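You operate a simulated robot arm through the tools that you are given. There is no shell and no other tool. Be economical: measure what you need, move in short steps, check, and stop when the job is done.

The job below is to be done with a simulated robot arm. You get a single attempt, and the scene is never put back.

JOB
Open the top drawer, take the contactor from the desk top and put it in the inside of the top drawer, then shut the drawer. Close the bench drawer. Any order will do. Set down upright: contactor.

Only the result counts: the job must be done as asked and must still hold three seconds after the hand-in. Knocking over, shifting, dropping, spilling or breaking anything else fails it.

ROBOT AND FRAMES
A 6-joint arm with a two-finger parallel gripper on a trunk, on a base that drives. Base frame: it is fixed to the floor where the robot stands at the start and does not move with it; the origin is under the middle of the robot, x ahead of it, y to its left, z up; the surface under the hand at the start is at about z = 0.723. Units: m, degrees, N and s.
With the tool pointing down near the work surface it reaches from about 0.34 to 0.82 m from the robot's upright axis, wherever it stands. Its first joint turns from -166.0 to 166.0 degrees. Places, roughly: bench drawer [-3.4, -0.6, 0.6]; inside of the top drawer [0.7, 0, 0.5]; top drawer [0.6, 0, 0.6]. Payload 3.43 kg.
The TCP is the grasp point between the finger pads, 0.034 m short of the fingertips. In the tool frame z runs along the fingers and y along their closing line. Largest opening 0.128 m; finger width 0.024, thickness 0.012; the body of the gripper, 0.048 by 0.13 m, starts 0.096 m behind the TCP.
Orientation is that of the tool frame in the base frame, as a unit quaternion [x, y, z, w]. With the fingers straight down and closing along the base's y, the tool's x points along the base's -x, its y along +y and its z along -z.

CONTROLS
- The arm moves only by the tool apply_moves. Its argument "plan" is a list of rows, each an object of numbers (a shift or turn left out is 0, a gripper value left out holds the last): "dx", "dy", "dz": the shift along the base's x, y, z in m; "wx", "wy", "wz": the turn, a rotation vector about the base's x, y, z in degrees. In form: [{"dx": .., "dy": .., "dz": .., "wx": .., "wy": .., "wz": ..}, ...]. A call has 1 to 8 rows; each row shifts and turns the commanded pose from where the row before left it. "claw" is the opening in per cent of the stroke, from 0 (shut) to 100 (fully open), set as the call begins (left out, the last holds). A row lasts 0.2 s, in which the tool goes at most 0.05 m and 8.6 degrees; a call with a longer step from one row to the next is refused whole, and so is a gripper value outside its range. Where a pose cannot be reached the arm comes as near as it can. A force on the tool above 40 N (or 10 N above the force at the start of the call, whichever is more), or a blocked arm, ends the call early, and 0.2 s more pass. Each finger travels about 0.045 m/s and halts on what it meets, pressing with about 22 N; the grip force reading is that of the motor and also rises with nothing between the fingers. The clock runs only during rows and for 0.2 s after the last one: add rows that do not move to give the fingers time. The reply holds the time, the measured pose of the TCP, the force on the tool along the base axes, the opening and the grip force, in the units named above and with some noise, with the torque about the TCP (base axes, N m) and any sound that the robot's microphone picked up, and new pictures: "views" is both (left out), scene, wrist or none.
- Cameras (640 x 400 px; columns grow to the right, rows downward): "scene" is now at [0.0099, 0.1386, 1.4919]; the picture's right is [0.03, -1.00, 0.00], its down [-0.85, -0.02, -0.53] and it looks along [0.53, 0.02, -0.85] (base axes); focal length 250 px, centre (320, 200). "wrist" rides on the gripper at [0.076, -0.011, -0.16] in the tool frame; the picture's right is [0.15, 0.99, 0.00], its down [-0.88, 0.13, -0.46] and it looks along [-0.45, 0.07, 0.89] (tool axes); focal length 234 px, centre (320, 200). There is no depth. A picture from a camera that has moved, and an enlarged one, comes with that camera's place and axes in the base frame and with its lens.
- drive_base(legs): drives the robot by 1 to 6 legs, each [ahead, turn to the left] in m and degrees, along the robot's own axes; the way and the turn of a leg run together, so that a leg with both is an arc; at most 1.5 m and 180 degrees a leg. The arm and the cameras ride along, it lands a little off, and it stops where it bumps. It gives what a move gives, and a new picture of the scene camera.
- head_to(pan, tilt): turns the head with the scene camera to pan (to the left, within 155 degrees either way) and tilt (down, from -29 to 69), counted from straight ahead of the robot. It gives what a move gives, and a new picture of the scene camera.
- inspect(camera, box): a new picture of the part [left, top, right, bottom] of that camera's present view, enlarged. No time passes.
- finish_job(): hands the job in; it is judged then, once.

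Work in short steps. Places have to be worked out from the pictures, the camera data and where the tool is seen: move nearer, look again, correct. Check each grasp and each placing, and mend what went wrong. You have 165 turns and 260 pictures in all, those below and enlarged ones among them. Open the gripper and draw the arm clear of the work before you hand the job in, unless the task says otherwise; then end with one line.

The tools are called after "Emit:" as name(argument=value, ...) on one line, values as JSON. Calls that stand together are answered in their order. apply_moves: Moves the arm, as the interface text tells. Its arguments: {"type":"object","properties":{"plan":{"type":"array","items":{"type":"object","properties":{"dx":{"type":"number"},"dy":{"type":"number"},"dz":{"type":"number"},"wx":{"type":"number"},"wy":{"type":"number"},"wz":{"type":"number"}}}},"claw":{"type":"number"},"views":{"type":"string","enum":["both","scene","wrist","none"]}},"required":["plan"]} The other tools are called the same way: drive_base (legs) drives the base; head_to (pan, tilt) turns the head that bears the scene camera; inspect (camera, box) takes an enlarged picture of a part of a camera's view; finish_job () hands the job in.

At the start:

```text
t: 0.0
eef_pos: [0.508, 0.1812, 1.005]
tool_rot: [0.003, 1.0, -0.001, 0.0]
force: [0.5, -0.1, -0.4]
wrist_torque: [0.02, 0.01, -0.02]
finger_gap: 0.1282
grip_force: 0.1
robot x, y, heading: [0.0026, -0.0208, 0.4]
head pan, tilt: [1.7, 58.0]
```

scene: 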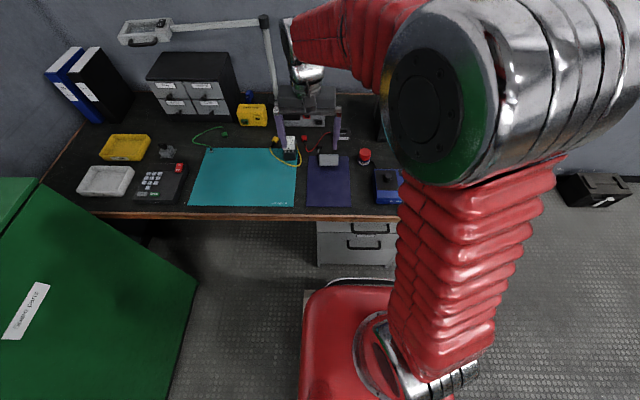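
wrist: 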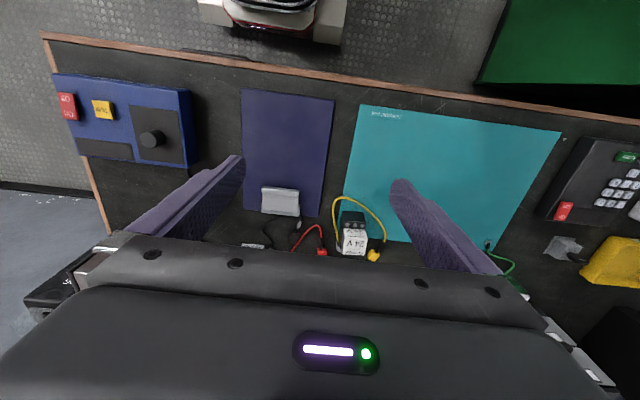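

The wrist view shows a small white/black block between the fingers, possibly the contactor, and the drawers under the desk. I'll look closer at both.

Emit:
inspect(camera="wrist", box=[220, 160, 420, 285])

Emit:
inspect(camera="scene", box=[240, 80, 420, 280])

```text
3.20 times, centred on (320, 222) of wrist
camera zoom: at [0.4332, 0.1705, 1.1635], right [-0.14, 0.99, 0.0], down [0.88, 0.13, 0.46], along [0.45, 0.06, -0.89], focal length 749 px, centre (320, 128)
```

zoom: 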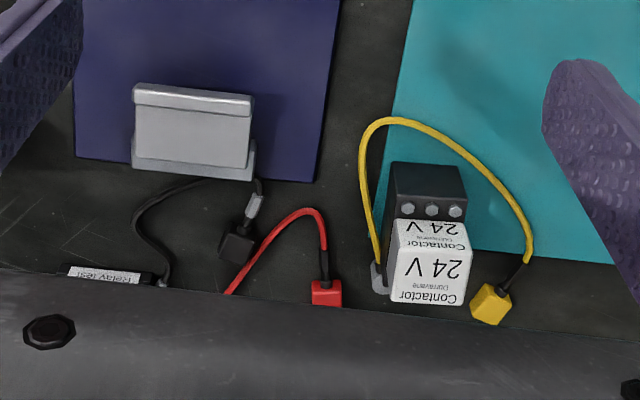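

```text
2.00 times, centred on (330, 180) of scene
camera zoom: at [0.0099, 0.1386, 1.4919], right [0.03, -1.0, 0.0], down [-0.85, -0.02, -0.53], along [0.53, 0.02, -0.85], focal length 501 px, centre (300, 240)
```

zoom: 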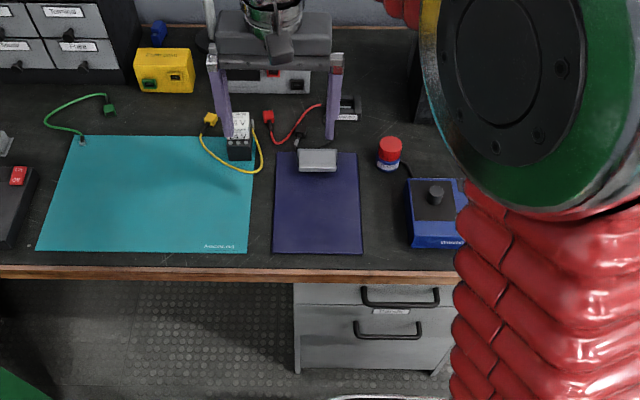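

The contactor is the white/dark block, at about (0.71, 0.285), with a yellow lead looped around it. I'll look at the drawers and robot base, and then behind for the bench drawer.

Emit:
head_to(pan=0, tilt=69)

Emit:
head_to(pan=155, tilt=20)

Emit:
head_to(pan=-155, tilt=20)

```text
t: 0.7
eef_pos: [0.5076, 0.1801, 1.0045]
tool_rot: [0.003, 1.0, 0.001, 0.0]
force: [0.2, -0.3, -0.9]
wrist_torque: [-0.02, 0.03, -0.01]
finger_gap: 0.1278
grip_force: 0.1
robot x, y, heading: [-0.0022, -0.0211, -0.2]
head pan, tilt: [0.0, 68.8]
camera scene: at [-0.003, 0.1366, 1.4801], right [0.0, -1.0, 0.0], down [-0.93, 0.0, -0.36], along [0.36, 0.0, -0.93], focal length 250 px, centre (320, 200)
```

scene: 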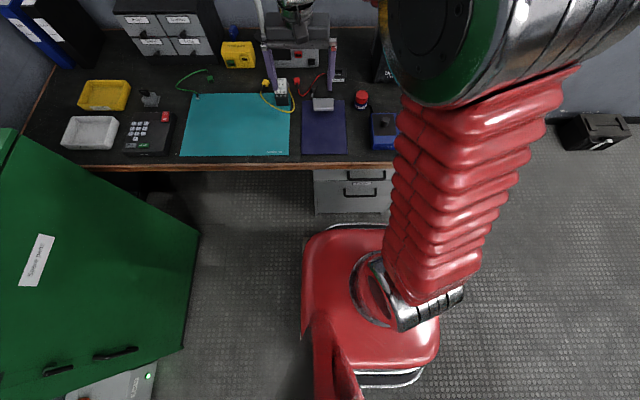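

```text
t: 3.1
eef_pos: [0.5086, 0.1823, 1.0044]
tool_rot: [0.002, 1.0, 0.0, 0.001]
force: [-0.1, -0.4, 0.2]
wrist_torque: [0.01, 0.03, 0.02]
finger_gap: 0.1282
grip_force: 0.1
robot x, y, heading: [0.0009, -0.021, 0.1]
head pan, tilt: [154.7, 20.0]
camera scene: at [-0.1431, 0.1765, 1.5477], right [0.43, 0.9, 0.0], down [0.31, -0.15, -0.94], along [-0.85, 0.4, -0.34], focal length 250 px, centre (320, 200)
```

scene: 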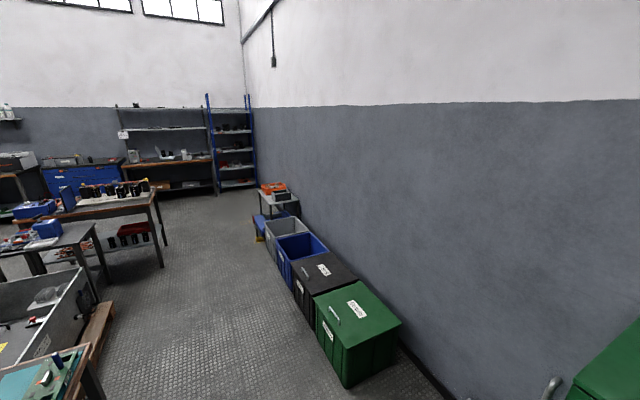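

```text
t: 7.3
eef_pos: [0.5079, 0.1835, 1.0042]
tool_rot: [0.003, 1.0, 0.0, 0.0]
force: [0.8, 0.7, -0.4]
wrist_torque: [0.0, -0.01, 0.0]
finger_gap: 0.1283
grip_force: 0.1
robot x, y, heading: [-0.0, -0.0281, -0.0]
head pan, tilt: [-154.7, 20.0]
camera scene: at [-0.1432, 0.0969, 1.5477], right [-0.43, 0.9, 0.0], down [0.31, 0.15, -0.94], along [-0.85, -0.4, -0.34], focal length 250 px, centre (320, 200)
```

scene: 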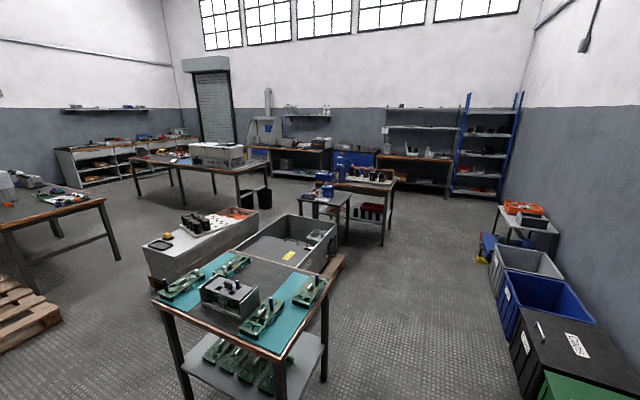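

The bench drawer should project near pixel (377,184). I'll zoom there.

Emit:
inspect(camera="scene", box=[290, 140, 450, 260])

Emit:
inspect(camera="scene", box=[120, 190, 360, 400])

Emit:
head_to(pan=155, tilt=35)

```text
3.33 times, centred on (370, 200) of scene
camera zoom: at [-0.1432, 0.0969, 1.5477], right [-0.43, 0.9, 0.0], down [0.31, 0.15, -0.94], along [-0.85, -0.4, -0.34], focal length 834 px, centre (153, 200)
```

zoom: 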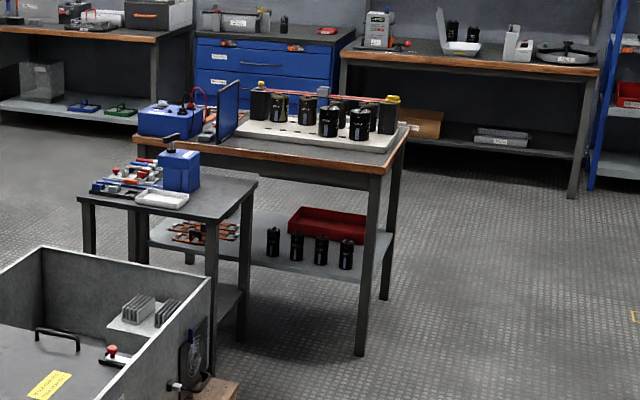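

```text
1.90 times, centred on (240, 295) of scene
camera zoom: at [-0.1432, 0.0969, 1.5477], right [-0.43, 0.9, 0.0], down [0.31, 0.15, -0.94], along [-0.85, -0.4, -0.34], focal length 477 px, centre (472, 19)
```

zoom: 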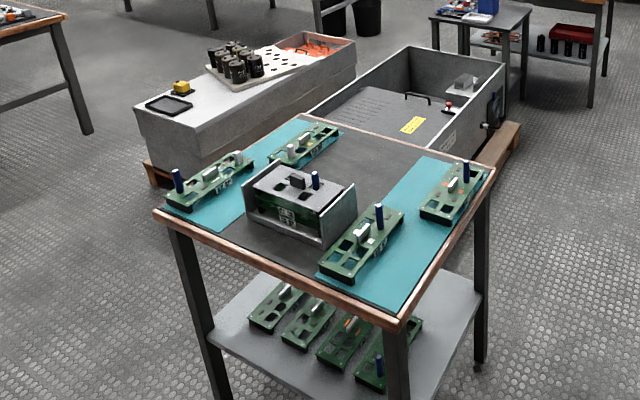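

```text
t: 11.5
eef_pos: [0.5079, 0.1817, 1.0046]
tool_rot: [0.003, 1.0, 0.0, 0.0]
force: [0.5, 0.6, -0.5]
wrist_torque: [-0.01, -0.01, 0.01]
finger_gap: 0.1279
grip_force: 0.0
robot x, y, heading: [0.001, -0.0241, 0.1]
head pan, tilt: [154.7, 35.0]
camera scene: at [-0.1386, 0.1743, 1.5238], right [0.43, 0.9, 0.0], down [0.52, -0.25, -0.82], along [-0.74, 0.35, -0.57], focal length 250 px, centre (320, 200)
```

scene: 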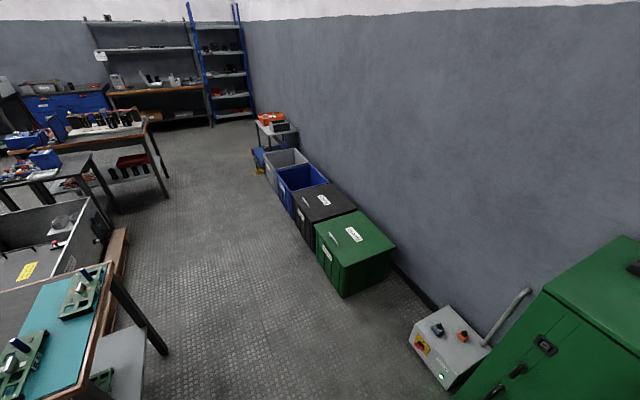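

The bench drawer is on the far side (−x) of the capacitor bench, and I can reach it by driving backward down the corridor. First the contactor: move the hand closer and look.

Emit:
head_to(pan=0, tilt=55)

Emit:
apply_moves(plan=[{"dx": 0.04, "dy": 0.02, "dz": -0.01}, {"dx": 0.04, "dy": 0.02, "dz": -0.01}, {"dx": 0.03, "dy": 0.02, "dz": -0.01}, {}], views="wrist")

```text
t: 13.9
eef_pos: [0.508, 0.1813, 1.0056]
tool_rot: [0.003, 1.0, 0.001, 0.0]
force: [-0.1, -0.7, 0.5]
wrist_torque: [0.01, 0.03, 0.01]
finger_gap: 0.1281
grip_force: 0.1
robot x, y, heading: [-0.0027, -0.0226, 0.1]
head pan, tilt: [0.0, 55.0]
camera scene: at [0.0131, 0.1366, 1.4955], right [0.0, -1.0, 0.0], down [-0.82, 0.0, -0.57], along [0.57, 0.0, -0.82], focal length 250 px, centre (320, 200)
```

scene: 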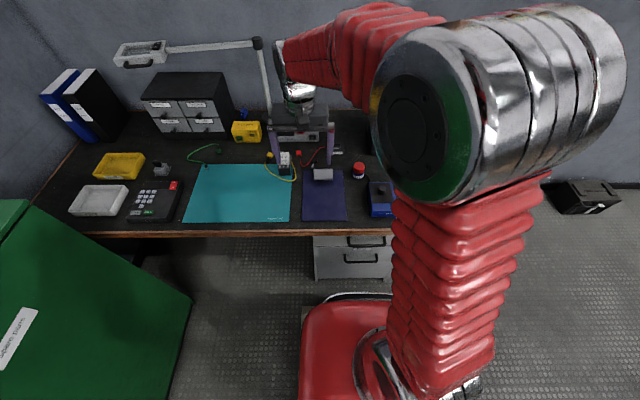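

```text
t: 14.9
eef_pos: [0.618, 0.2413, 0.9744]
tool_rot: [0.002, 1.0, 0.001, 0.0]
force: [-0.6, 0.0, 0.5]
wrist_torque: [0.01, -0.01, 0.04]
finger_gap: 0.128
grip_force: 0.2
robot x, y, heading: [-0.0001, -0.0202, -0.1]
head pan, tilt: [0.0, 55.0]
camera wrist: at [0.5433, 0.2312, 1.1335], right [-0.14, 0.99, 0.0], down [0.88, 0.13, 0.46], along [0.45, 0.06, -0.89], focal length 234 px, centre (320, 200)
```

wrist: 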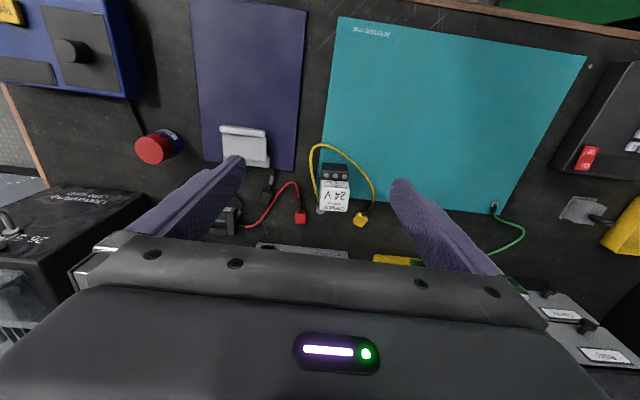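

Emit:
inspect(camera="wrist", box=[280, 130, 400, 240])

Emit:
inspect(camera="scene", box=[220, 90, 380, 230])

```text
3.64 times, centred on (340, 185) of wrist
camera zoom: at [0.5433, 0.2312, 1.1335], right [-0.14, 0.99, 0.0], down [0.88, 0.13, 0.46], along [0.45, 0.06, -0.89], focal length 852 px, centre (247, 254)
```

zoom: 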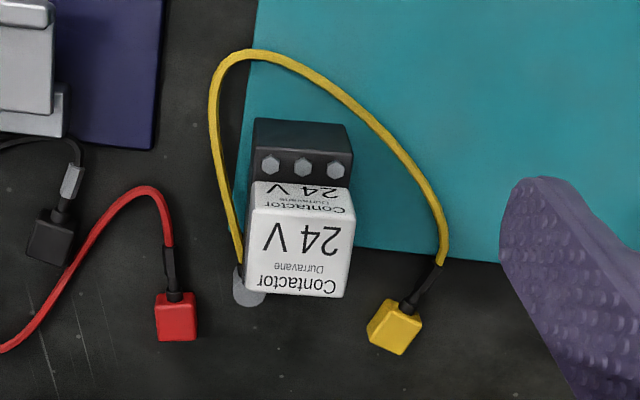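

```text
2.86 times, centred on (300, 160) of scene
camera zoom: at [0.0132, 0.1366, 1.4955], right [0.0, -1.0, 0.0], down [-0.82, 0.0, -0.57], along [0.57, 0.0, -0.82], focal length 715 px, centre (377, 314)
```

zoom: 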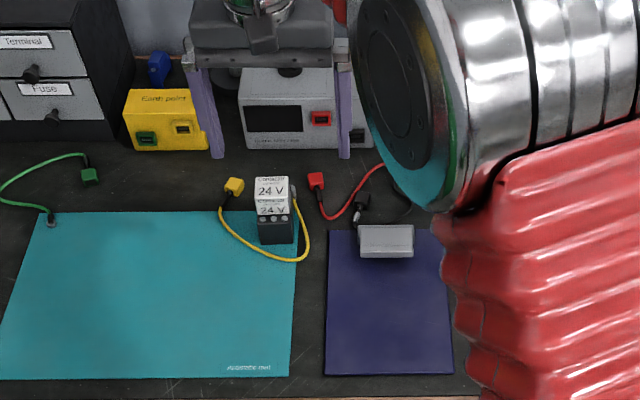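

The white block of the contactor is about x 0.692–0.734, y centred at 0.279, top z ≈ 0.788. I'll align above it with the gap at about 80 mm.

Emit:
apply_moves(plan=[{"dx": 0.035, "dy": 0.015, "dz": -0.01}, {"dx": 0.035, "dy": 0.013, "dz": -0.03}, {"dx": 0.025, "dy": 0.01, "dz": -0.035}, {"dz": -0.03}, {}, {}], claw=62)

```text
t: 16.3
eef_pos: [0.714, 0.2802, 0.8702]
tool_rot: [0.003, 1.0, 0.0, 0.0]
force: [-0.4, -0.4, -0.5]
wrist_torque: [0.03, 0.0, -0.02]
finger_gap: 0.0791
grip_force: 0.1
robot x, y, heading: [-0.0003, -0.0188, -0.0]
head pan, tilt: [0.0, 55.0]
camera scene: at [0.0134, 0.1366, 1.4955], right [0.0, -1.0, 0.0], down [-0.82, 0.0, -0.57], along [0.57, 0.0, -0.82], focal length 250 px, centre (320, 200)
camera wrist: at [0.6381, 0.2689, 1.0291], right [-0.14, 0.99, 0.0], down [0.88, 0.13, 0.46], along [0.45, 0.06, -0.89], focal length 234 px, centre (320, 200)
```

scene: 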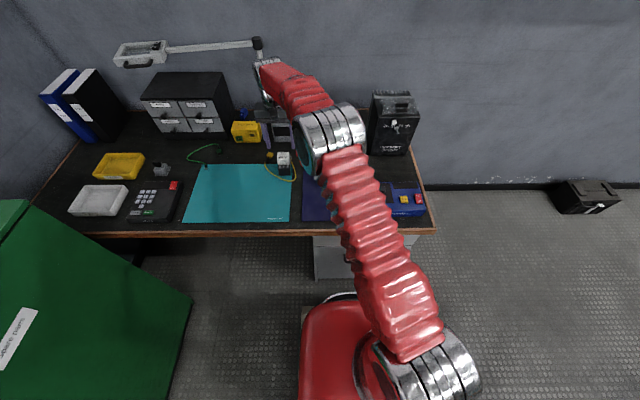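
wrist: 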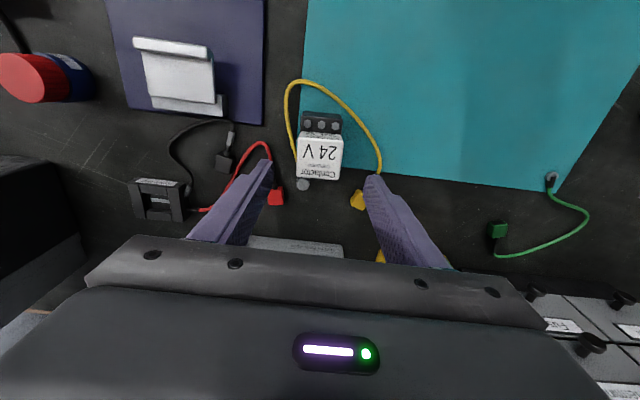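

Recomputing from this view gives the white block at (0.712, 0.278), so it is aligned. I'll descend to z ≈ 0.796 and check before closing.

Emit:
apply_moves(plan=[{"dx": -0.002, "dy": -0.002, "dz": -0.03}, {"dz": -0.03}, {"dz": -0.014}, {}], views="wrist")

Emit:
inspect(camera="scene", box=[240, 110, 330, 190])

```text
t: 17.3
eef_pos: [0.7123, 0.2778, 0.7949]
tool_rot: [0.003, 1.0, 0.0, -0.001]
force: [-0.2, -0.3, -0.2]
wrist_torque: [-0.01, -0.02, 0.01]
finger_gap: 0.0796
grip_force: 0.0
robot x, y, heading: [-0.0001, -0.0232, -0.1]
head pan, tilt: [0.0, 55.0]
camera wrist: at [0.6361, 0.2662, 0.9544], right [-0.14, 0.99, 0.0], down [0.88, 0.13, 0.46], along [0.45, 0.06, -0.89], focal length 234 px, centre (320, 200)
```

wrist: 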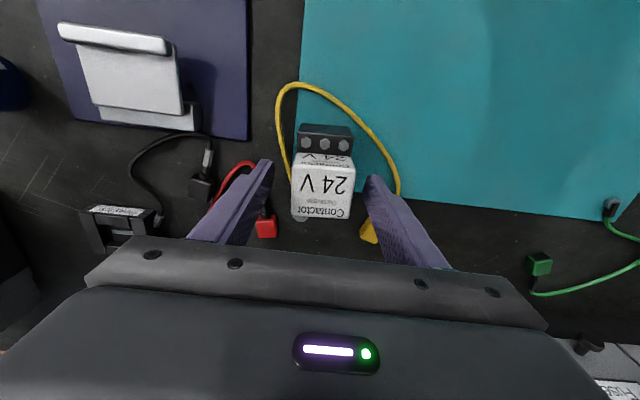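

```text
5.00 times, centred on (285, 150) of scene
camera zoom: at [0.0134, 0.1366, 1.4955], right [0.0, -1.0, 0.0], down [-0.82, 0.0, -0.57], along [0.57, 0.0, -0.82], focal length 1252 px, centre (495, 450)
```

zoom: 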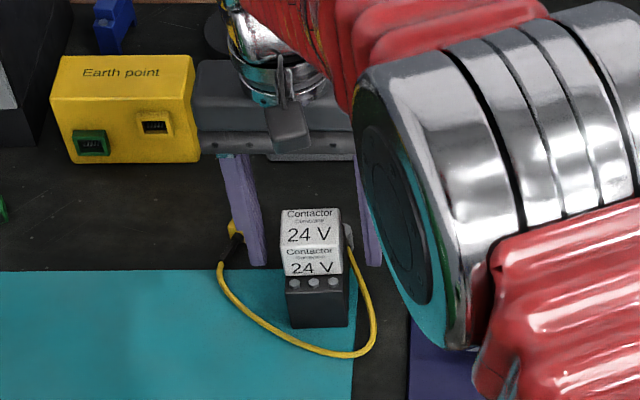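

The block sits between the pads and the leads are clear below, so I'll close.

Emit:
apply_moves(plan=[{"dz": -0.006}, {}, {}, {}, {}], claw=20, views="wrist")

```text
t: 18.5
eef_pos: [0.7119, 0.2775, 0.7904]
tool_rot: [0.002, 1.0, 0.0, 0.001]
force: [-0.6, 1.8, 5.2]
wrist_torque: [0.13, 0.03, 0.16]
finger_gap: 0.0467
grip_force: 22.4
robot x, y, heading: [-0.0017, -0.0203, -0.0]
head pan, tilt: [0.0, 55.0]
camera wrist: at [0.6362, 0.2665, 0.9489], right [-0.14, 0.99, 0.0], down [0.88, 0.13, 0.46], along [0.45, 0.06, -0.89], focal length 234 px, centre (320, 200)
```

wrist: 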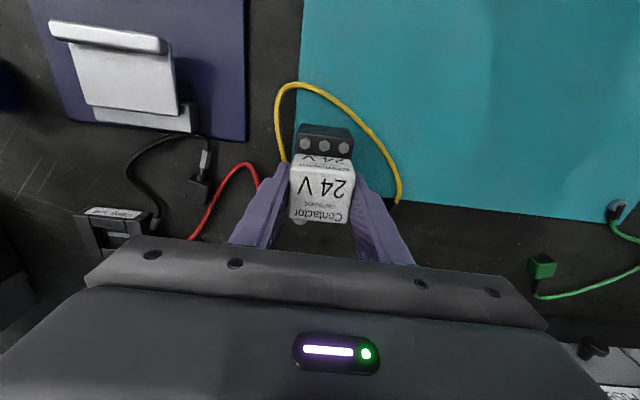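

Gripped at 46.7 mm. I'll lift slowly.

Emit:
apply_moves(plan=[{"dz": 0.02}, {"dz": 0.04}, {"dz": 0.04}, {}])

```text
t: 19.5
eef_pos: [0.7117, 0.2779, 0.889]
tool_rot: [0.003, 1.0, 0.0, 0.0]
force: [-0.5, 0.1, -2.9]
wrist_torque: [-0.02, -0.03, -0.01]
finger_gap: 0.0457
grip_force: 21.6
robot x, y, heading: [-0.0021, -0.0219, 0.1]
head pan, tilt: [0.0, 55.0]
camera scene: at [0.0135, 0.1366, 1.4955], right [0.0, -1.0, 0.0], down [-0.82, 0.0, -0.57], along [0.57, 0.0, -0.82], focal length 250 px, centre (320, 200)
camera wrist: at [0.6358, 0.2681, 1.0482], right [-0.14, 0.99, 0.0], down [0.88, 0.13, 0.46], along [0.45, 0.06, -0.89], focal length 234 px, centre (320, 200)
```

scene: 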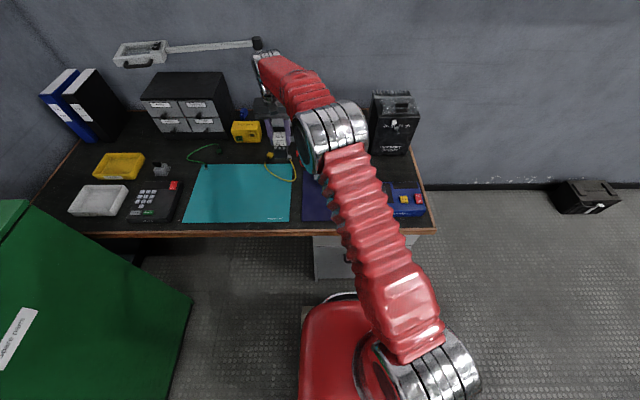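
wrist: 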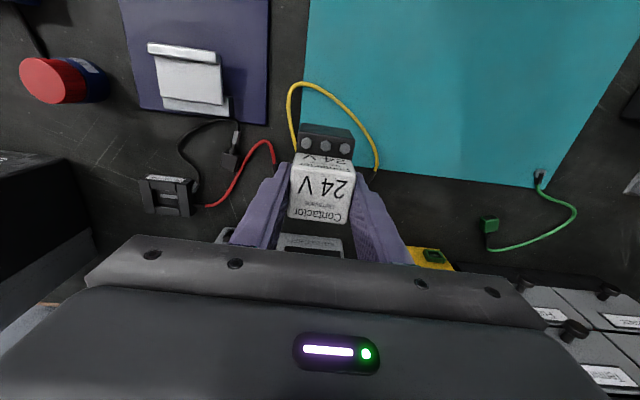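

It's lifted and the leads didn't move. The drawer needs room in front, so I'll stage the contactor on the empty front-right of the teal mat, at about (0.51, 0.285).

Emit:
apply_moves(plan=[{"dx": -0.045, "dy": 0.002}, {"dx": -0.045, "dy": 0.002}, {"dx": -0.045, "dy": 0.002}, {"dx": -0.045}, {"dx": -0.022}, {"dz": -0.04}, {"dz": -0.04}, {}], views="both")

```text
t: 21.3
eef_pos: [0.5091, 0.2835, 0.8087]
tool_rot: [0.003, 1.0, 0.0, 0.0]
force: [0.2, -0.3, -3.3]
wrist_torque: [-0.01, -0.03, -0.02]
finger_gap: 0.0458
grip_force: 21.9
robot x, y, heading: [0.0013, -0.0193, 0.2]
head pan, tilt: [0.0, 55.0]
camera scene: at [0.0132, 0.1366, 1.4955], right [0.0, -1.0, 0.0], down [-0.82, 0.0, -0.57], along [0.57, 0.0, -0.82], focal length 250 px, centre (320, 200)
camera wrist: at [0.4341, 0.2721, 0.968], right [-0.14, 0.99, 0.0], down [0.88, 0.13, 0.46], along [0.45, 0.06, -0.89], focal length 234 px, centre (320, 200)
```

scene: 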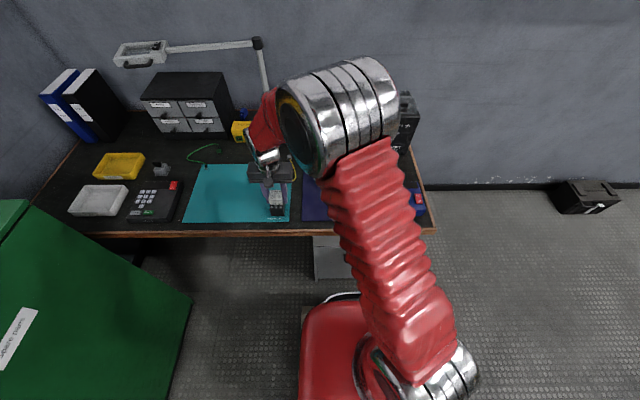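
wrist: 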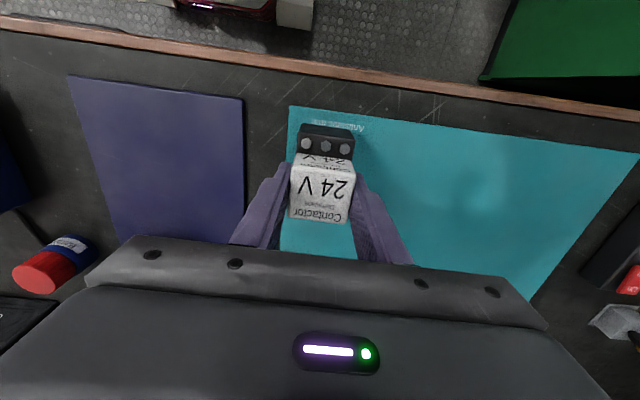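

The contactor is over the mat. I'll lower it to contact at about 0.790 and release.

Emit:
apply_moves(plan=[{"dz": -0.01}, {"dz": -0.006}, {"dz": -0.003}, {}], views="none")

```text
t: 22.3
eef_pos: [0.5099, 0.2849, 0.7901]
tool_rot: [0.002, 1.0, 0.0, 0.0]
force: [0.4, 0.2, -3.0]
wrist_torque: [-0.02, -0.03, 0.04]
finger_gap: 0.0461
grip_force: 22.1
robot x, y, heading: [0.0013, -0.0233, -0.0]
head pan, tilt: [0.0, 55.0]
```

Emit:
apply_moves(plan=[{"dz": -0.002}, {}], views="none")

```text
t: 22.9
eef_pos: [0.5094, 0.2836, 0.7905]
tool_rot: [0.002, 1.0, 0.0, 0.001]
force: [-4.0, -2.3, 19.0]
wrist_torque: [-0.23, 0.28, 0.06]
finger_gap: 0.0457
grip_force: 22.1
robot x, y, heading: [-0.0038, -0.0256, 0.1]
head pan, tilt: [0.0, 55.0]
```

Contact is felt. I'll ease up 1 mm, open and lift away.

Emit:
apply_moves(plan=[{"dz": 0.001}, {}, {}, {}, {}, {}], claw=60, views="none")

Emit:
apply_moves(plan=[{"dz": 0.04}, {"dz": 0.04}, {"dz": 0.04}, {"dz": 0.04}, {}], views="both")

```text
t: 24.3
eef_pos: [0.509, 0.2829, 0.7904]
tool_rot: [0.003, 1.0, 0.0, 0.0]
force: [1.1, 0.5, 0.2]
wrist_torque: [-0.01, -0.02, 0.01]
finger_gap: 0.0771
grip_force: 0.0
robot x, y, heading: [-0.0001, -0.0225, 0.2]
head pan, tilt: [0.0, 55.0]
```

```text
t: 25.5
eef_pos: [0.5113, 0.2823, 0.9498]
tool_rot: [0.003, 1.0, 0.0, 0.0]
force: [0.7, -0.5, 0.3]
wrist_torque: [-0.01, -0.06, 0.0]
finger_gap: 0.0769
grip_force: 0.1
robot x, y, heading: [-0.0023, -0.0192, -0.2]
head pan, tilt: [0.0, 55.0]
camera scene: at [0.0132, 0.1366, 1.4955], right [0.0, -1.0, 0.0], down [-0.82, 0.0, -0.57], along [0.57, 0.0, -0.82], focal length 250 px, centre (320, 200)
camera wrist: at [0.4346, 0.2719, 1.1087], right [-0.14, 0.99, 0.0], down [0.88, 0.13, 0.46], along [0.45, 0.06, -0.89], focal length 234 px, centre (320, 200)
```

scene: 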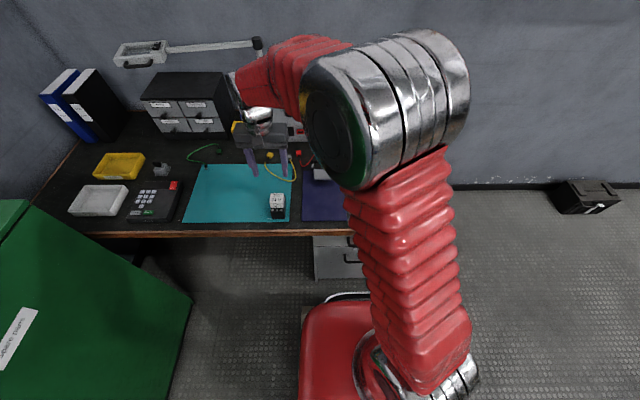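
wrist: 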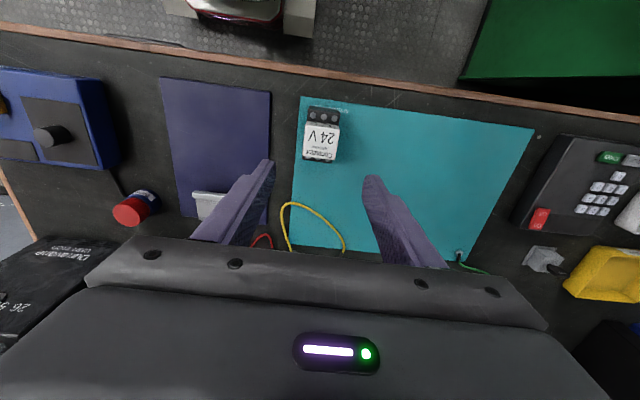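

The contactor stands upright on the mat. Next I'll back off about 0.3 m, shifting slightly left to clear the table behind, to make room for the drawer.

Emit:
drive_base(legs=[[0, -22], [-0.34, 0], [0, 22]])

Emit:
head_to(pan=0, tilt=45)

```text
t: 31.4
eef_pos: [0.197, 0.4084, 0.949]
tool_rot: [0.006, 1.0, 0.0, 0.001]
force: [-0.1, -0.1, 0.4]
wrist_torque: [0.03, 0.0, -0.01]
finger_gap: 0.077
grip_force: 0.1
robot x, y, heading: [-0.3164, 0.0979, -0.4]
head pan, tilt: [0.0, 55.0]
camera scene: at [-0.3, 0.2518, 1.4955], right [-0.01, -1.0, 0.0], down [-0.82, 0.0, -0.57], along [0.57, 0.0, -0.82], focal length 250 px, centre (320, 200)
```

scene: 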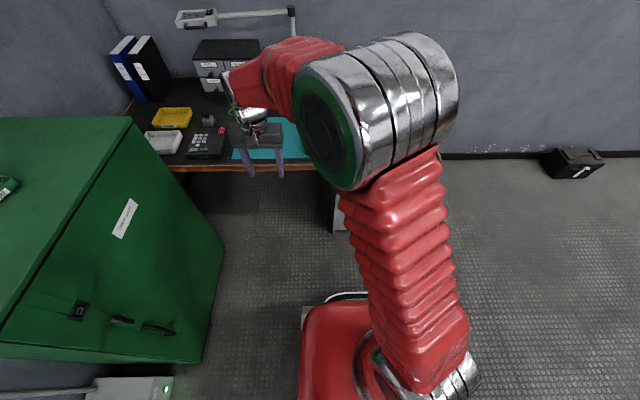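

```text
t: 32.2
eef_pos: [0.1976, 0.4077, 0.9496]
tool_rot: [0.005, 1.0, 0.0, 0.0]
force: [0.5, -0.6, -0.6]
wrist_torque: [0.01, 0.0, 0.02]
finger_gap: 0.077
grip_force: 0.1
robot x, y, heading: [-0.3143, 0.0924, -0.2]
head pan, tilt: [0.0, 45.0]
camera scene: at [-0.2907, 0.2518, 1.5089], right [-0.01, -1.0, 0.0], down [-0.71, 0.0, -0.71], along [0.71, 0.0, -0.71], focal length 250 px, centre (320, 200)
```

scene: 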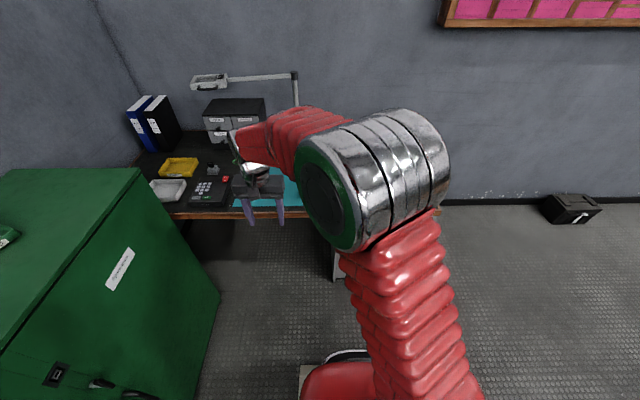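

The base is at (−0.315, 0.095). I'll pitch the tool to horizontal (pointing +x) while moving it in front of the drawers.

Emit:
apply_moves(plan=[{"dx": 0.008, "dy": -0.04, "wy": -8.2}, {"dx": 0.008, "dy": -0.04, "wy": -8.2}, {"dx": 0.008, "dy": -0.04, "wy": -8.2}, {"dx": 0.008, "dy": -0.04, "wy": -8.2}, {"dx": 0.008, "dy": -0.04, "wy": -8.2}, {"dx": 0.008, "dy": -0.04, "wy": -8.2}, {"dx": 0.008, "dy": -0.04, "wy": -8.2}, {"dx": 0.008, "dy": -0.04, "wy": -8.2}], views="scene")

Emit:
apply_moves(plan=[{"dy": -0.03, "wy": -8.2}, {"dy": -0.03, "wy": -8.2}, {"dy": -0.03, "wy": -8.0}, {"wx": 8.2}, {"wx": 8.2}, {"wx": 8.2}, {"wx": 8.2}, {"wx": 8.2}], views="scene")

Emit:
apply_moves(plan=[{"wx": 8.2}, {"wx": 8.2}, {"wx": 8.2}, {"wx": 8.2}, {"wx": 8.2}, {"wx": 8.0}, {}])

```text
t: 34.2
eef_pos: [0.2418, 0.0879, 0.9424]
tool_rot: [0.173, 0.835, -0.036, 0.52]
force: [0.5, 0.3, 0.2]
wrist_torque: [0.0, 0.0, 0.0]
finger_gap: 0.0768
grip_force: 0.0
out of reach, approached as far as the arm can: row 7, 8
robot x, y, heading: [-0.3151, 0.0914, -0.5]
head pan, tilt: [0.0, 45.0]
stopped in row 8: the arm was blocked; the commanded pose is now the measured one
camera scene: at [-0.2909, 0.2517, 1.509], right [-0.01, -1.0, 0.0], down [-0.71, 0.0, -0.71], along [0.71, 0.0, -0.71], focal length 250 px, centre (320, 200)
```

scene: 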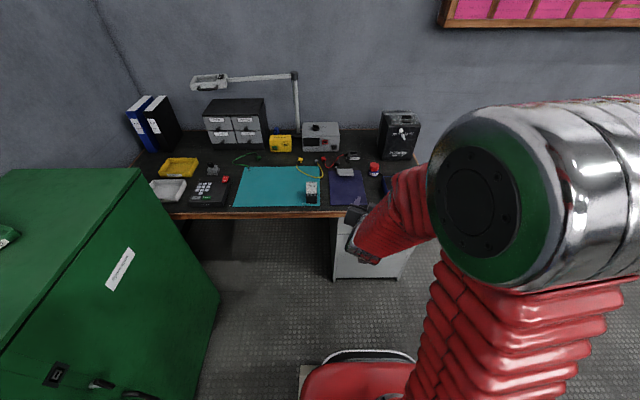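

```text
t: 36.0
eef_pos: [0.1452, 0.1474, 1.1959]
tool_rot: [0.407, 0.663, 0.248, 0.578]
force: [0.4, 0.0, -0.3]
wrist_torque: [-0.01, 0.04, 0.01]
finger_gap: 0.0768
grip_force: 0.1
out of reach, approached as far as the arm can: row 1, 2, 3, 4, 5, 6, 7, 8
robot x, y, heading: [-0.3141, 0.0931, -0.3]
head pan, tilt: [0.0, 45.0]
camera scene: at [-0.2912, 0.2517, 1.509], right [-0.01, -1.0, 0.0], down [-0.71, 0.0, -0.71], along [0.71, 0.0, -0.71], focal length 250 px, centre (320, 200)
```

scene: 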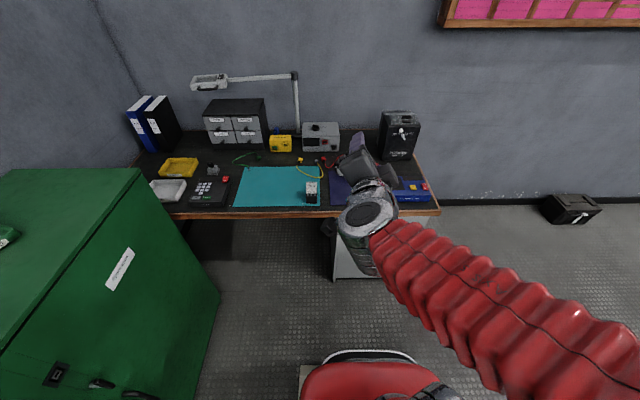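

```text
t: 37.6
eef_pos: [0.1189, 0.137, 1.2439]
tool_rot: [0.61, 0.499, 0.501, 0.358]
force: [0.6, -0.5, 0.3]
wrist_torque: [0.0, 0.0, -0.02]
finger_gap: 0.0769
grip_force: 0.0
out of reach, approached as far as the arm can: row 1, 2, 3, 4, 5
robot x, y, heading: [-0.3138, 0.0974, -0.2]
head pan, tilt: [0.0, 45.0]
camera scene: at [-0.2913, 0.2517, 1.509], right [-0.01, -1.0, 0.0], down [-0.71, 0.0, -0.71], along [0.71, 0.0, -0.71], focal length 250 px, centre (320, 200)
camera wrist: at [-0.0383, 0.2028, 1.2905], right [0.25, -0.1, 0.96], down [-0.41, -0.91, 0.01], along [0.88, -0.4, -0.27], focal length 234 px, centre (320, 200)
```

scene: 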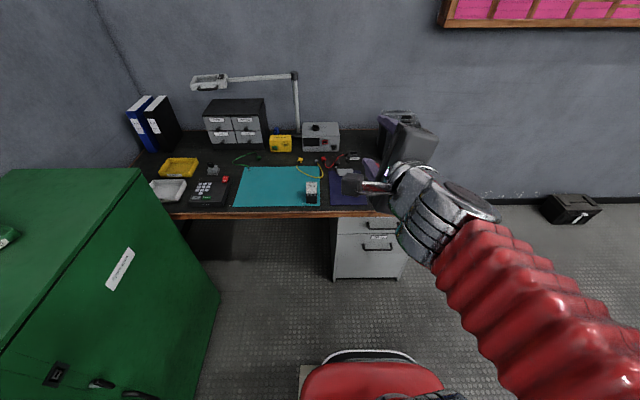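
wrist: 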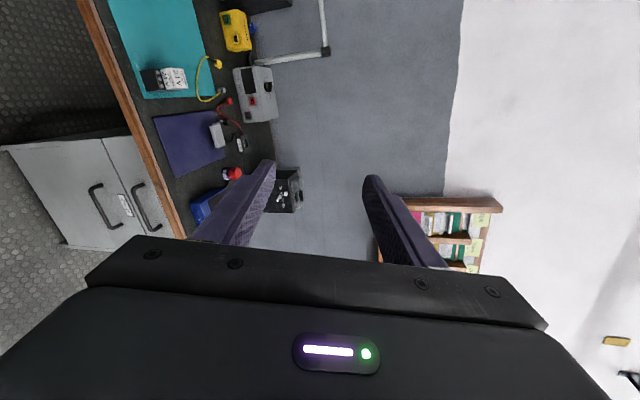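

The orientation is nearly right and both handles are now visible. I'll correct the remaining 20° while moving down and forward in front of the drawer.

Emit:
apply_moves(plan=[{"dx": 0.02, "dy": -0.025, "dz": -0.035, "wx": -4.9, "wy": -4.8, "wz": -0.6}, {"dx": 0.02, "dy": -0.025, "dz": -0.035, "wx": -4.9, "wy": -4.8, "wz": -0.6}, {"dx": 0.02, "dy": -0.025, "dz": -0.035, "wx": -4.8, "wy": -4.8, "wz": -0.6}, {"dx": 0.02, "dy": -0.025, "dz": -0.035}, {"dx": 0.02, "dy": -0.025, "dz": -0.035}, {"dx": 0.02, "dy": -0.025, "dz": -0.035}, {"dx": 0.02, "dy": -0.025, "dz": -0.035}, {}])

Emit:
inspect(camera="scene", box=[320, 200, 440, 290])

```text
t: 39.4
eef_pos: [0.2514, -0.0003, 1.0699]
tool_rot: [0.549, 0.521, 0.505, 0.415]
force: [0.1, 0.6, -0.9]
wrist_torque: [0.0, 0.02, -0.01]
finger_gap: 0.0769
grip_force: 0.1
out of reach, approached as far as the arm can: row 1, 2, 3, 4
robot x, y, heading: [-0.3138, 0.094, -0.6]
head pan, tilt: [0.0, 45.0]
camera scene: at [-0.291, 0.2517, 1.509], right [-0.01, -1.0, 0.0], down [-0.71, 0.0, -0.71], along [0.71, 0.0, -0.71], focal length 250 px, centre (320, 200)
camera wrist: at [0.0882, 0.0644, 1.0904], right [0.14, 0.04, 0.99], down [-0.38, -0.92, 0.09], along [0.91, -0.39, -0.12], focal length 234 px, centre (320, 200)
```

scene: 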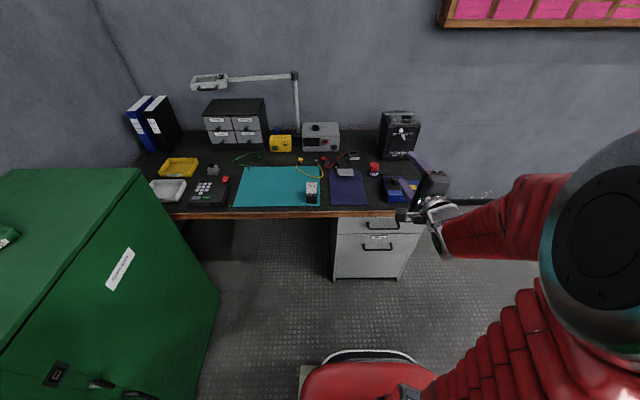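
wrist: 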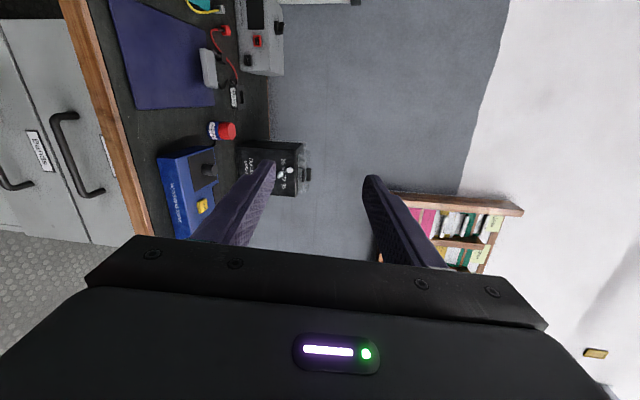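

```text
4.44 times, centred on (380, 245) of scene
camera zoom: at [-0.291, 0.2517, 1.509], right [-0.01, -1.0, 0.0], down [-0.71, 0.0, -0.71], along [0.71, 0.0, -0.71], focal length 1113 px, centre (53, 0)
```

zoom: 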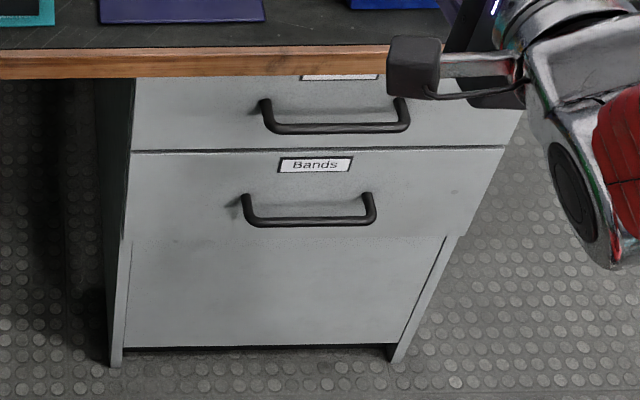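

From the zoomed view: desk front edge x ≈ 0.431, top handle bar at x ≈ 0.425, y ≈ −0.039, z ≈ 0.603, bar about 13 mm thick. I'll level the tool and descend in front of it.

Emit:
apply_moves(plan=[{"dx": 0.01, "dy": -0.006, "dz": -0.04, "wx": -3.4, "wy": -4.3, "wz": -1.8}, {"dx": 0.01, "dy": -0.006, "dz": -0.04, "wx": -3.4, "wy": -4.3, "wz": -1.8}, {"dx": 0.01, "dy": -0.006, "dz": -0.045}, {"dx": 0.01, "dy": -0.006, "dz": -0.045}, {"dx": 0.01, "dy": -0.006, "dz": -0.045}, {"dx": 0.01, "dy": -0.006, "dz": -0.045}, {}])

```text
t: 41.0
eef_pos: [0.3092, -0.0356, 0.8097]
tool_rot: [0.5, 0.501, 0.5, 0.5]
force: [0.3, 0.5, 0.4]
wrist_torque: [0.0, -0.02, 0.01]
finger_gap: 0.0768
grip_force: 0.1
robot x, y, heading: [-0.3102, 0.0945, -0.5]
head pan, tilt: [0.0, 45.0]
camera scene: at [-0.2907, 0.2517, 1.509], right [-0.01, -1.0, 0.0], down [-0.71, 0.0, -0.71], along [0.71, 0.0, -0.71], focal length 250 px, centre (320, 200)
camera wrist: at [0.1501, 0.0394, 0.7983], right [0.0, 0.15, 0.99], down [-0.46, -0.88, 0.13], along [0.89, -0.45, 0.07], focal length 234 px, centre (320, 200)
```

scene: 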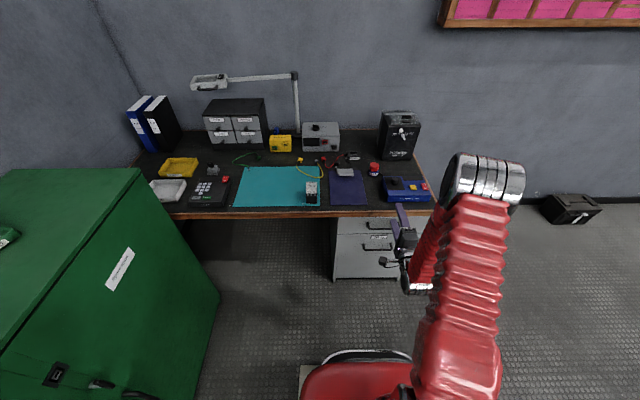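
wrist: 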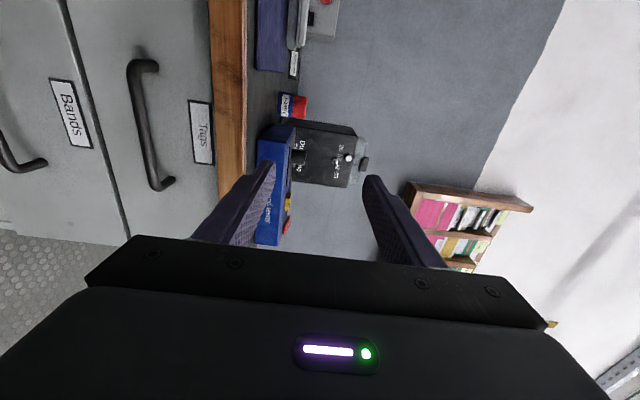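

The tool is level. I'll descend to handle height, still 0.1 m short of it.

Emit:
apply_moves(plan=[{"dz": -0.045}, {"dz": -0.045}, {"dz": -0.045}, {"dz": -0.045}, {"dz": -0.02}, {}])

```text
t: 42.4
eef_pos: [0.3106, -0.0359, 0.6104]
tool_rot: [0.5, 0.501, 0.499, 0.5]
force: [-0.1, 0.2, 0.7]
wrist_torque: [0.01, 0.02, -0.01]
finger_gap: 0.077
grip_force: 0.0
robot x, y, heading: [-0.317, 0.0925, -0.3]
head pan, tilt: [0.0, 45.0]
camera scene: at [-0.2907, 0.2517, 1.509], right [-0.01, -1.0, 0.0], down [-0.71, 0.0, -0.71], along [0.71, 0.0, -0.71], focal length 250 px, centre (320, 200)
camera wrist: at [0.151, 0.04, 0.5987], right [0.0, 0.15, 0.99], down [-0.46, -0.88, 0.13], along [0.89, -0.45, 0.07], focal length 234 px, centre (320, 200)
```

scene: 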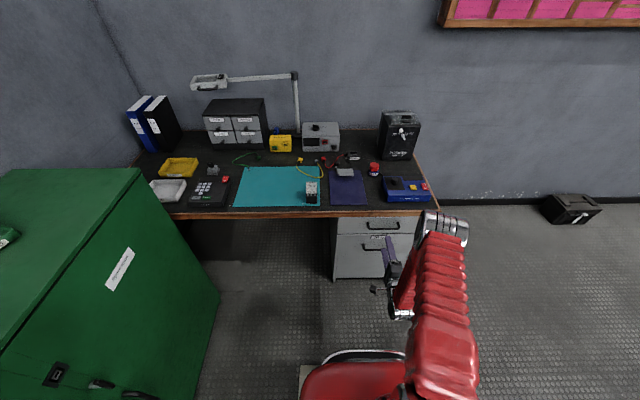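
wrist: 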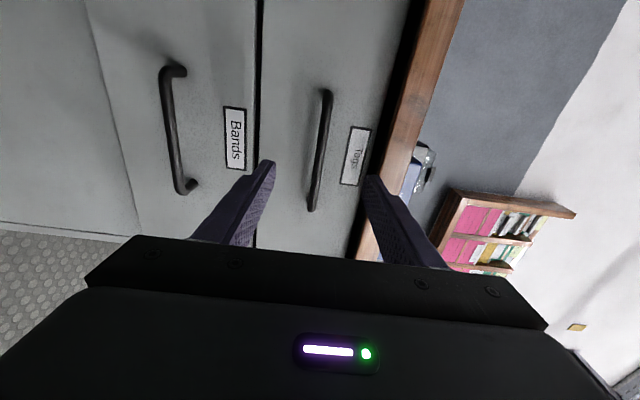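

The handle bar is at z ≈ 0.610, so I'm aligned. I'll advance so the bar sits between the fingers.

Emit:
apply_moves(plan=[{"dx": 0.04}, {"dx": 0.03}, {"dx": 0.02}, {"dx": 0.01}, {}], views="wrist")

```text
t: 43.6
eef_pos: [0.4086, -0.0354, 0.6122]
tool_rot: [0.5, 0.502, 0.499, 0.499]
force: [0.1, -0.4, 0.3]
wrist_torque: [0.0, 0.0, 0.03]
finger_gap: 0.0771
grip_force: 0.0
robot x, y, heading: [-0.3131, 0.095, -0.6]
head pan, tilt: [0.0, 45.0]
camera wrist: at [0.2511, 0.0399, 0.5996], right [0.0, 0.15, 0.99], down [-0.46, -0.88, 0.13], along [0.89, -0.45, 0.07], focal length 234 px, centre (320, 200)
```

wrist: 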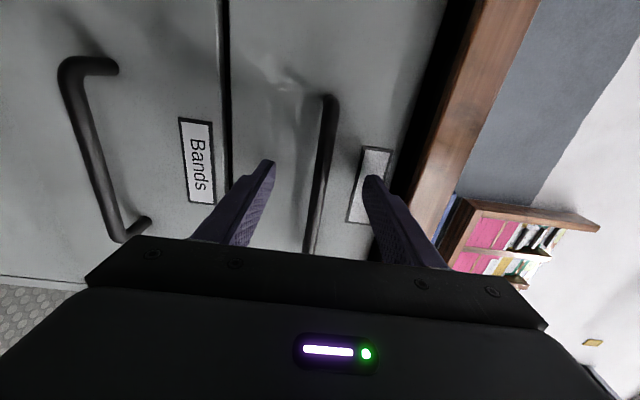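

The bar is centred between the fingers, so I'll close on it.

Emit:
apply_moves(plan=[{}, {}, {}, {}, {}, {}], claw=0, views="wrist")

```text
t: 45.0
eef_pos: [0.4098, -0.0359, 0.6094]
tool_rot: [0.501, 0.502, 0.499, 0.498]
force: [1.6, -0.8, -9.2]
wrist_torque: [0.15, 0.07, -0.07]
finger_gap: 0.012
grip_force: 44.7
robot x, y, heading: [-0.3136, 0.0959, -0.0]
head pan, tilt: [0.0, 45.0]
camera wrist: at [0.2506, 0.0399, 0.5991], right [0.0, 0.15, 0.99], down [-0.46, -0.88, 0.13], along [0.89, -0.45, 0.06], focal length 234 px, centre (320, 200)
```

wrist: 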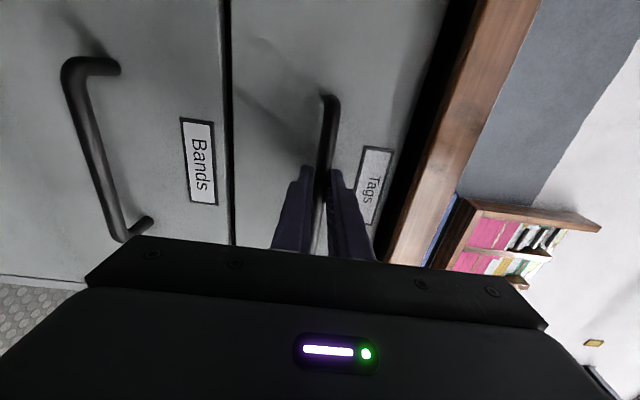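

The handle is gripped (12 mm). I'll pull gently with the arm.

Emit:
apply_moves(plan=[{"dx": -0.02, "dz": -0.001}, {"dx": -0.02}, {"dx": -0.02}, {"dx": -0.02}, {}], views="scene")

```text
t: 46.2
eef_pos: [0.3287, -0.0367, 0.61]
tool_rot: [0.501, 0.501, 0.498, 0.5]
force: [0.7, -13.0, -2.6]
wrist_torque: [0.22, 0.01, -0.28]
finger_gap: 0.0119
grip_force: 44.6
robot x, y, heading: [-0.3156, 0.0907, -0.5]
head pan, tilt: [0.0, 45.0]
camera scene: at [-0.2905, 0.2515, 1.509], right [-0.01, -1.0, 0.0], down [-0.71, 0.0, -0.71], along [0.71, 0.0, -0.71], focal length 250 px, centre (320, 200)
```

scene: 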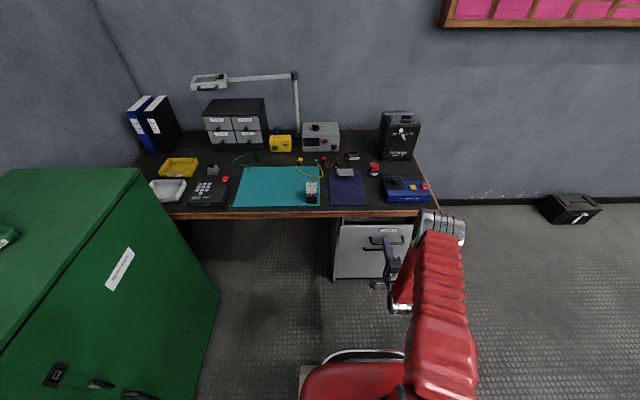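

It opens. I'll keep pulling.

Emit:
apply_moves(plan=[{"dx": -0.02, "dy": -0.002}, {"dx": -0.025}, {"dx": -0.025}, {"dx": -0.025}, {"dx": -0.025}, {"dx": -0.02}, {}], views="both")

```text
t: 47.8
eef_pos: [0.189, -0.0379, 0.6101]
tool_rot: [0.502, 0.501, 0.498, 0.499]
force: [-2.1, -9.2, -17.0]
wrist_torque: [0.18, 0.14, -0.37]
finger_gap: 0.0116
grip_force: 44.9
robot x, y, heading: [-0.3152, 0.0943, -0.2]
head pan, tilt: [0.0, 45.0]
camera scene: at [-0.2904, 0.2515, 1.509], right [-0.01, -1.0, 0.0], down [-0.71, 0.0, -0.71], along [0.71, 0.0, -0.71], focal length 250 px, centre (320, 200)
camera wrist: at [0.0306, 0.0377, 0.5992], right [0.01, 0.15, 0.99], down [-0.46, -0.88, 0.13], along [0.89, -0.45, 0.06], focal length 234 px, centre (320, 200)
```

scene: 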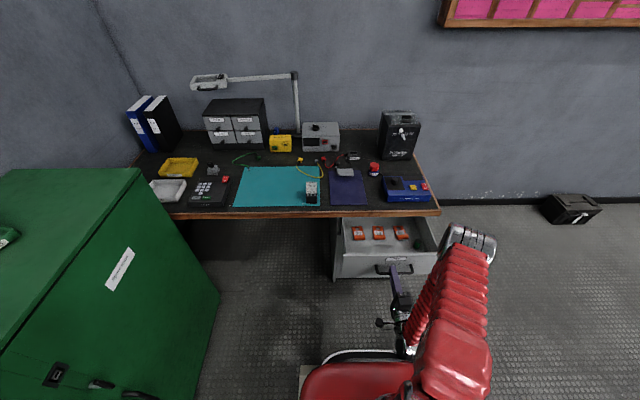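
wrist: 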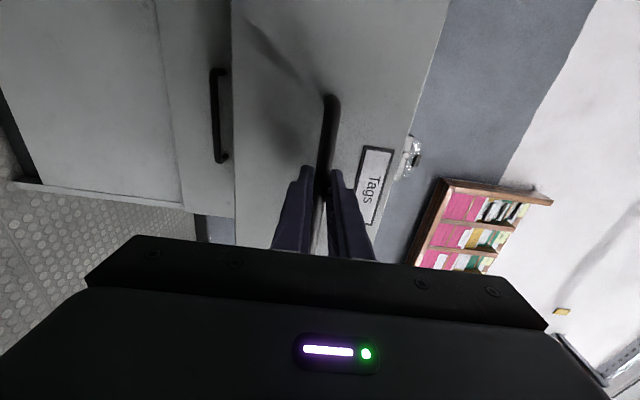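

The drawer is open about 0.22 m and has contents. I'll zoom in to see the free space.

Emit:
inspect(camera="scene", box=[320, 200, 450, 290])

```text
4.44 times, centred on (385, 245) of scene
camera zoom: at [-0.2904, 0.2515, 1.509], right [-0.01, -1.0, 0.0], down [-0.71, 0.0, -0.71], along [0.71, 0.0, -0.71], focal length 1113 px, centre (31, 0)
```

zoom: 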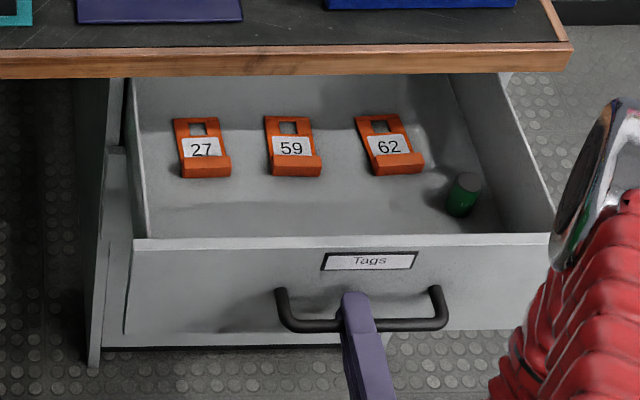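

There are tags and a green cylinder inside; the front-left area is free. I'll pull about 4 cm more for clearance, relieving the z force.

Emit:
apply_moves(plan=[{"dz": -0.002, "dy": -0.002}, {"dx": -0.02}, {"dx": -0.02}, {}], views="none")

```text
t: 48.8
eef_pos: [0.1481, -0.0391, 0.61]
tool_rot: [0.498, 0.501, 0.501, 0.5]
force: [0.2, 27.6, 26.2]
wrist_torque: [0.1, -0.25, 0.39]
finger_gap: 0.0117
grip_force: 44.6
robot x, y, heading: [-0.3116, 0.093, -0.6]
head pan, tilt: [0.0, 45.0]
```

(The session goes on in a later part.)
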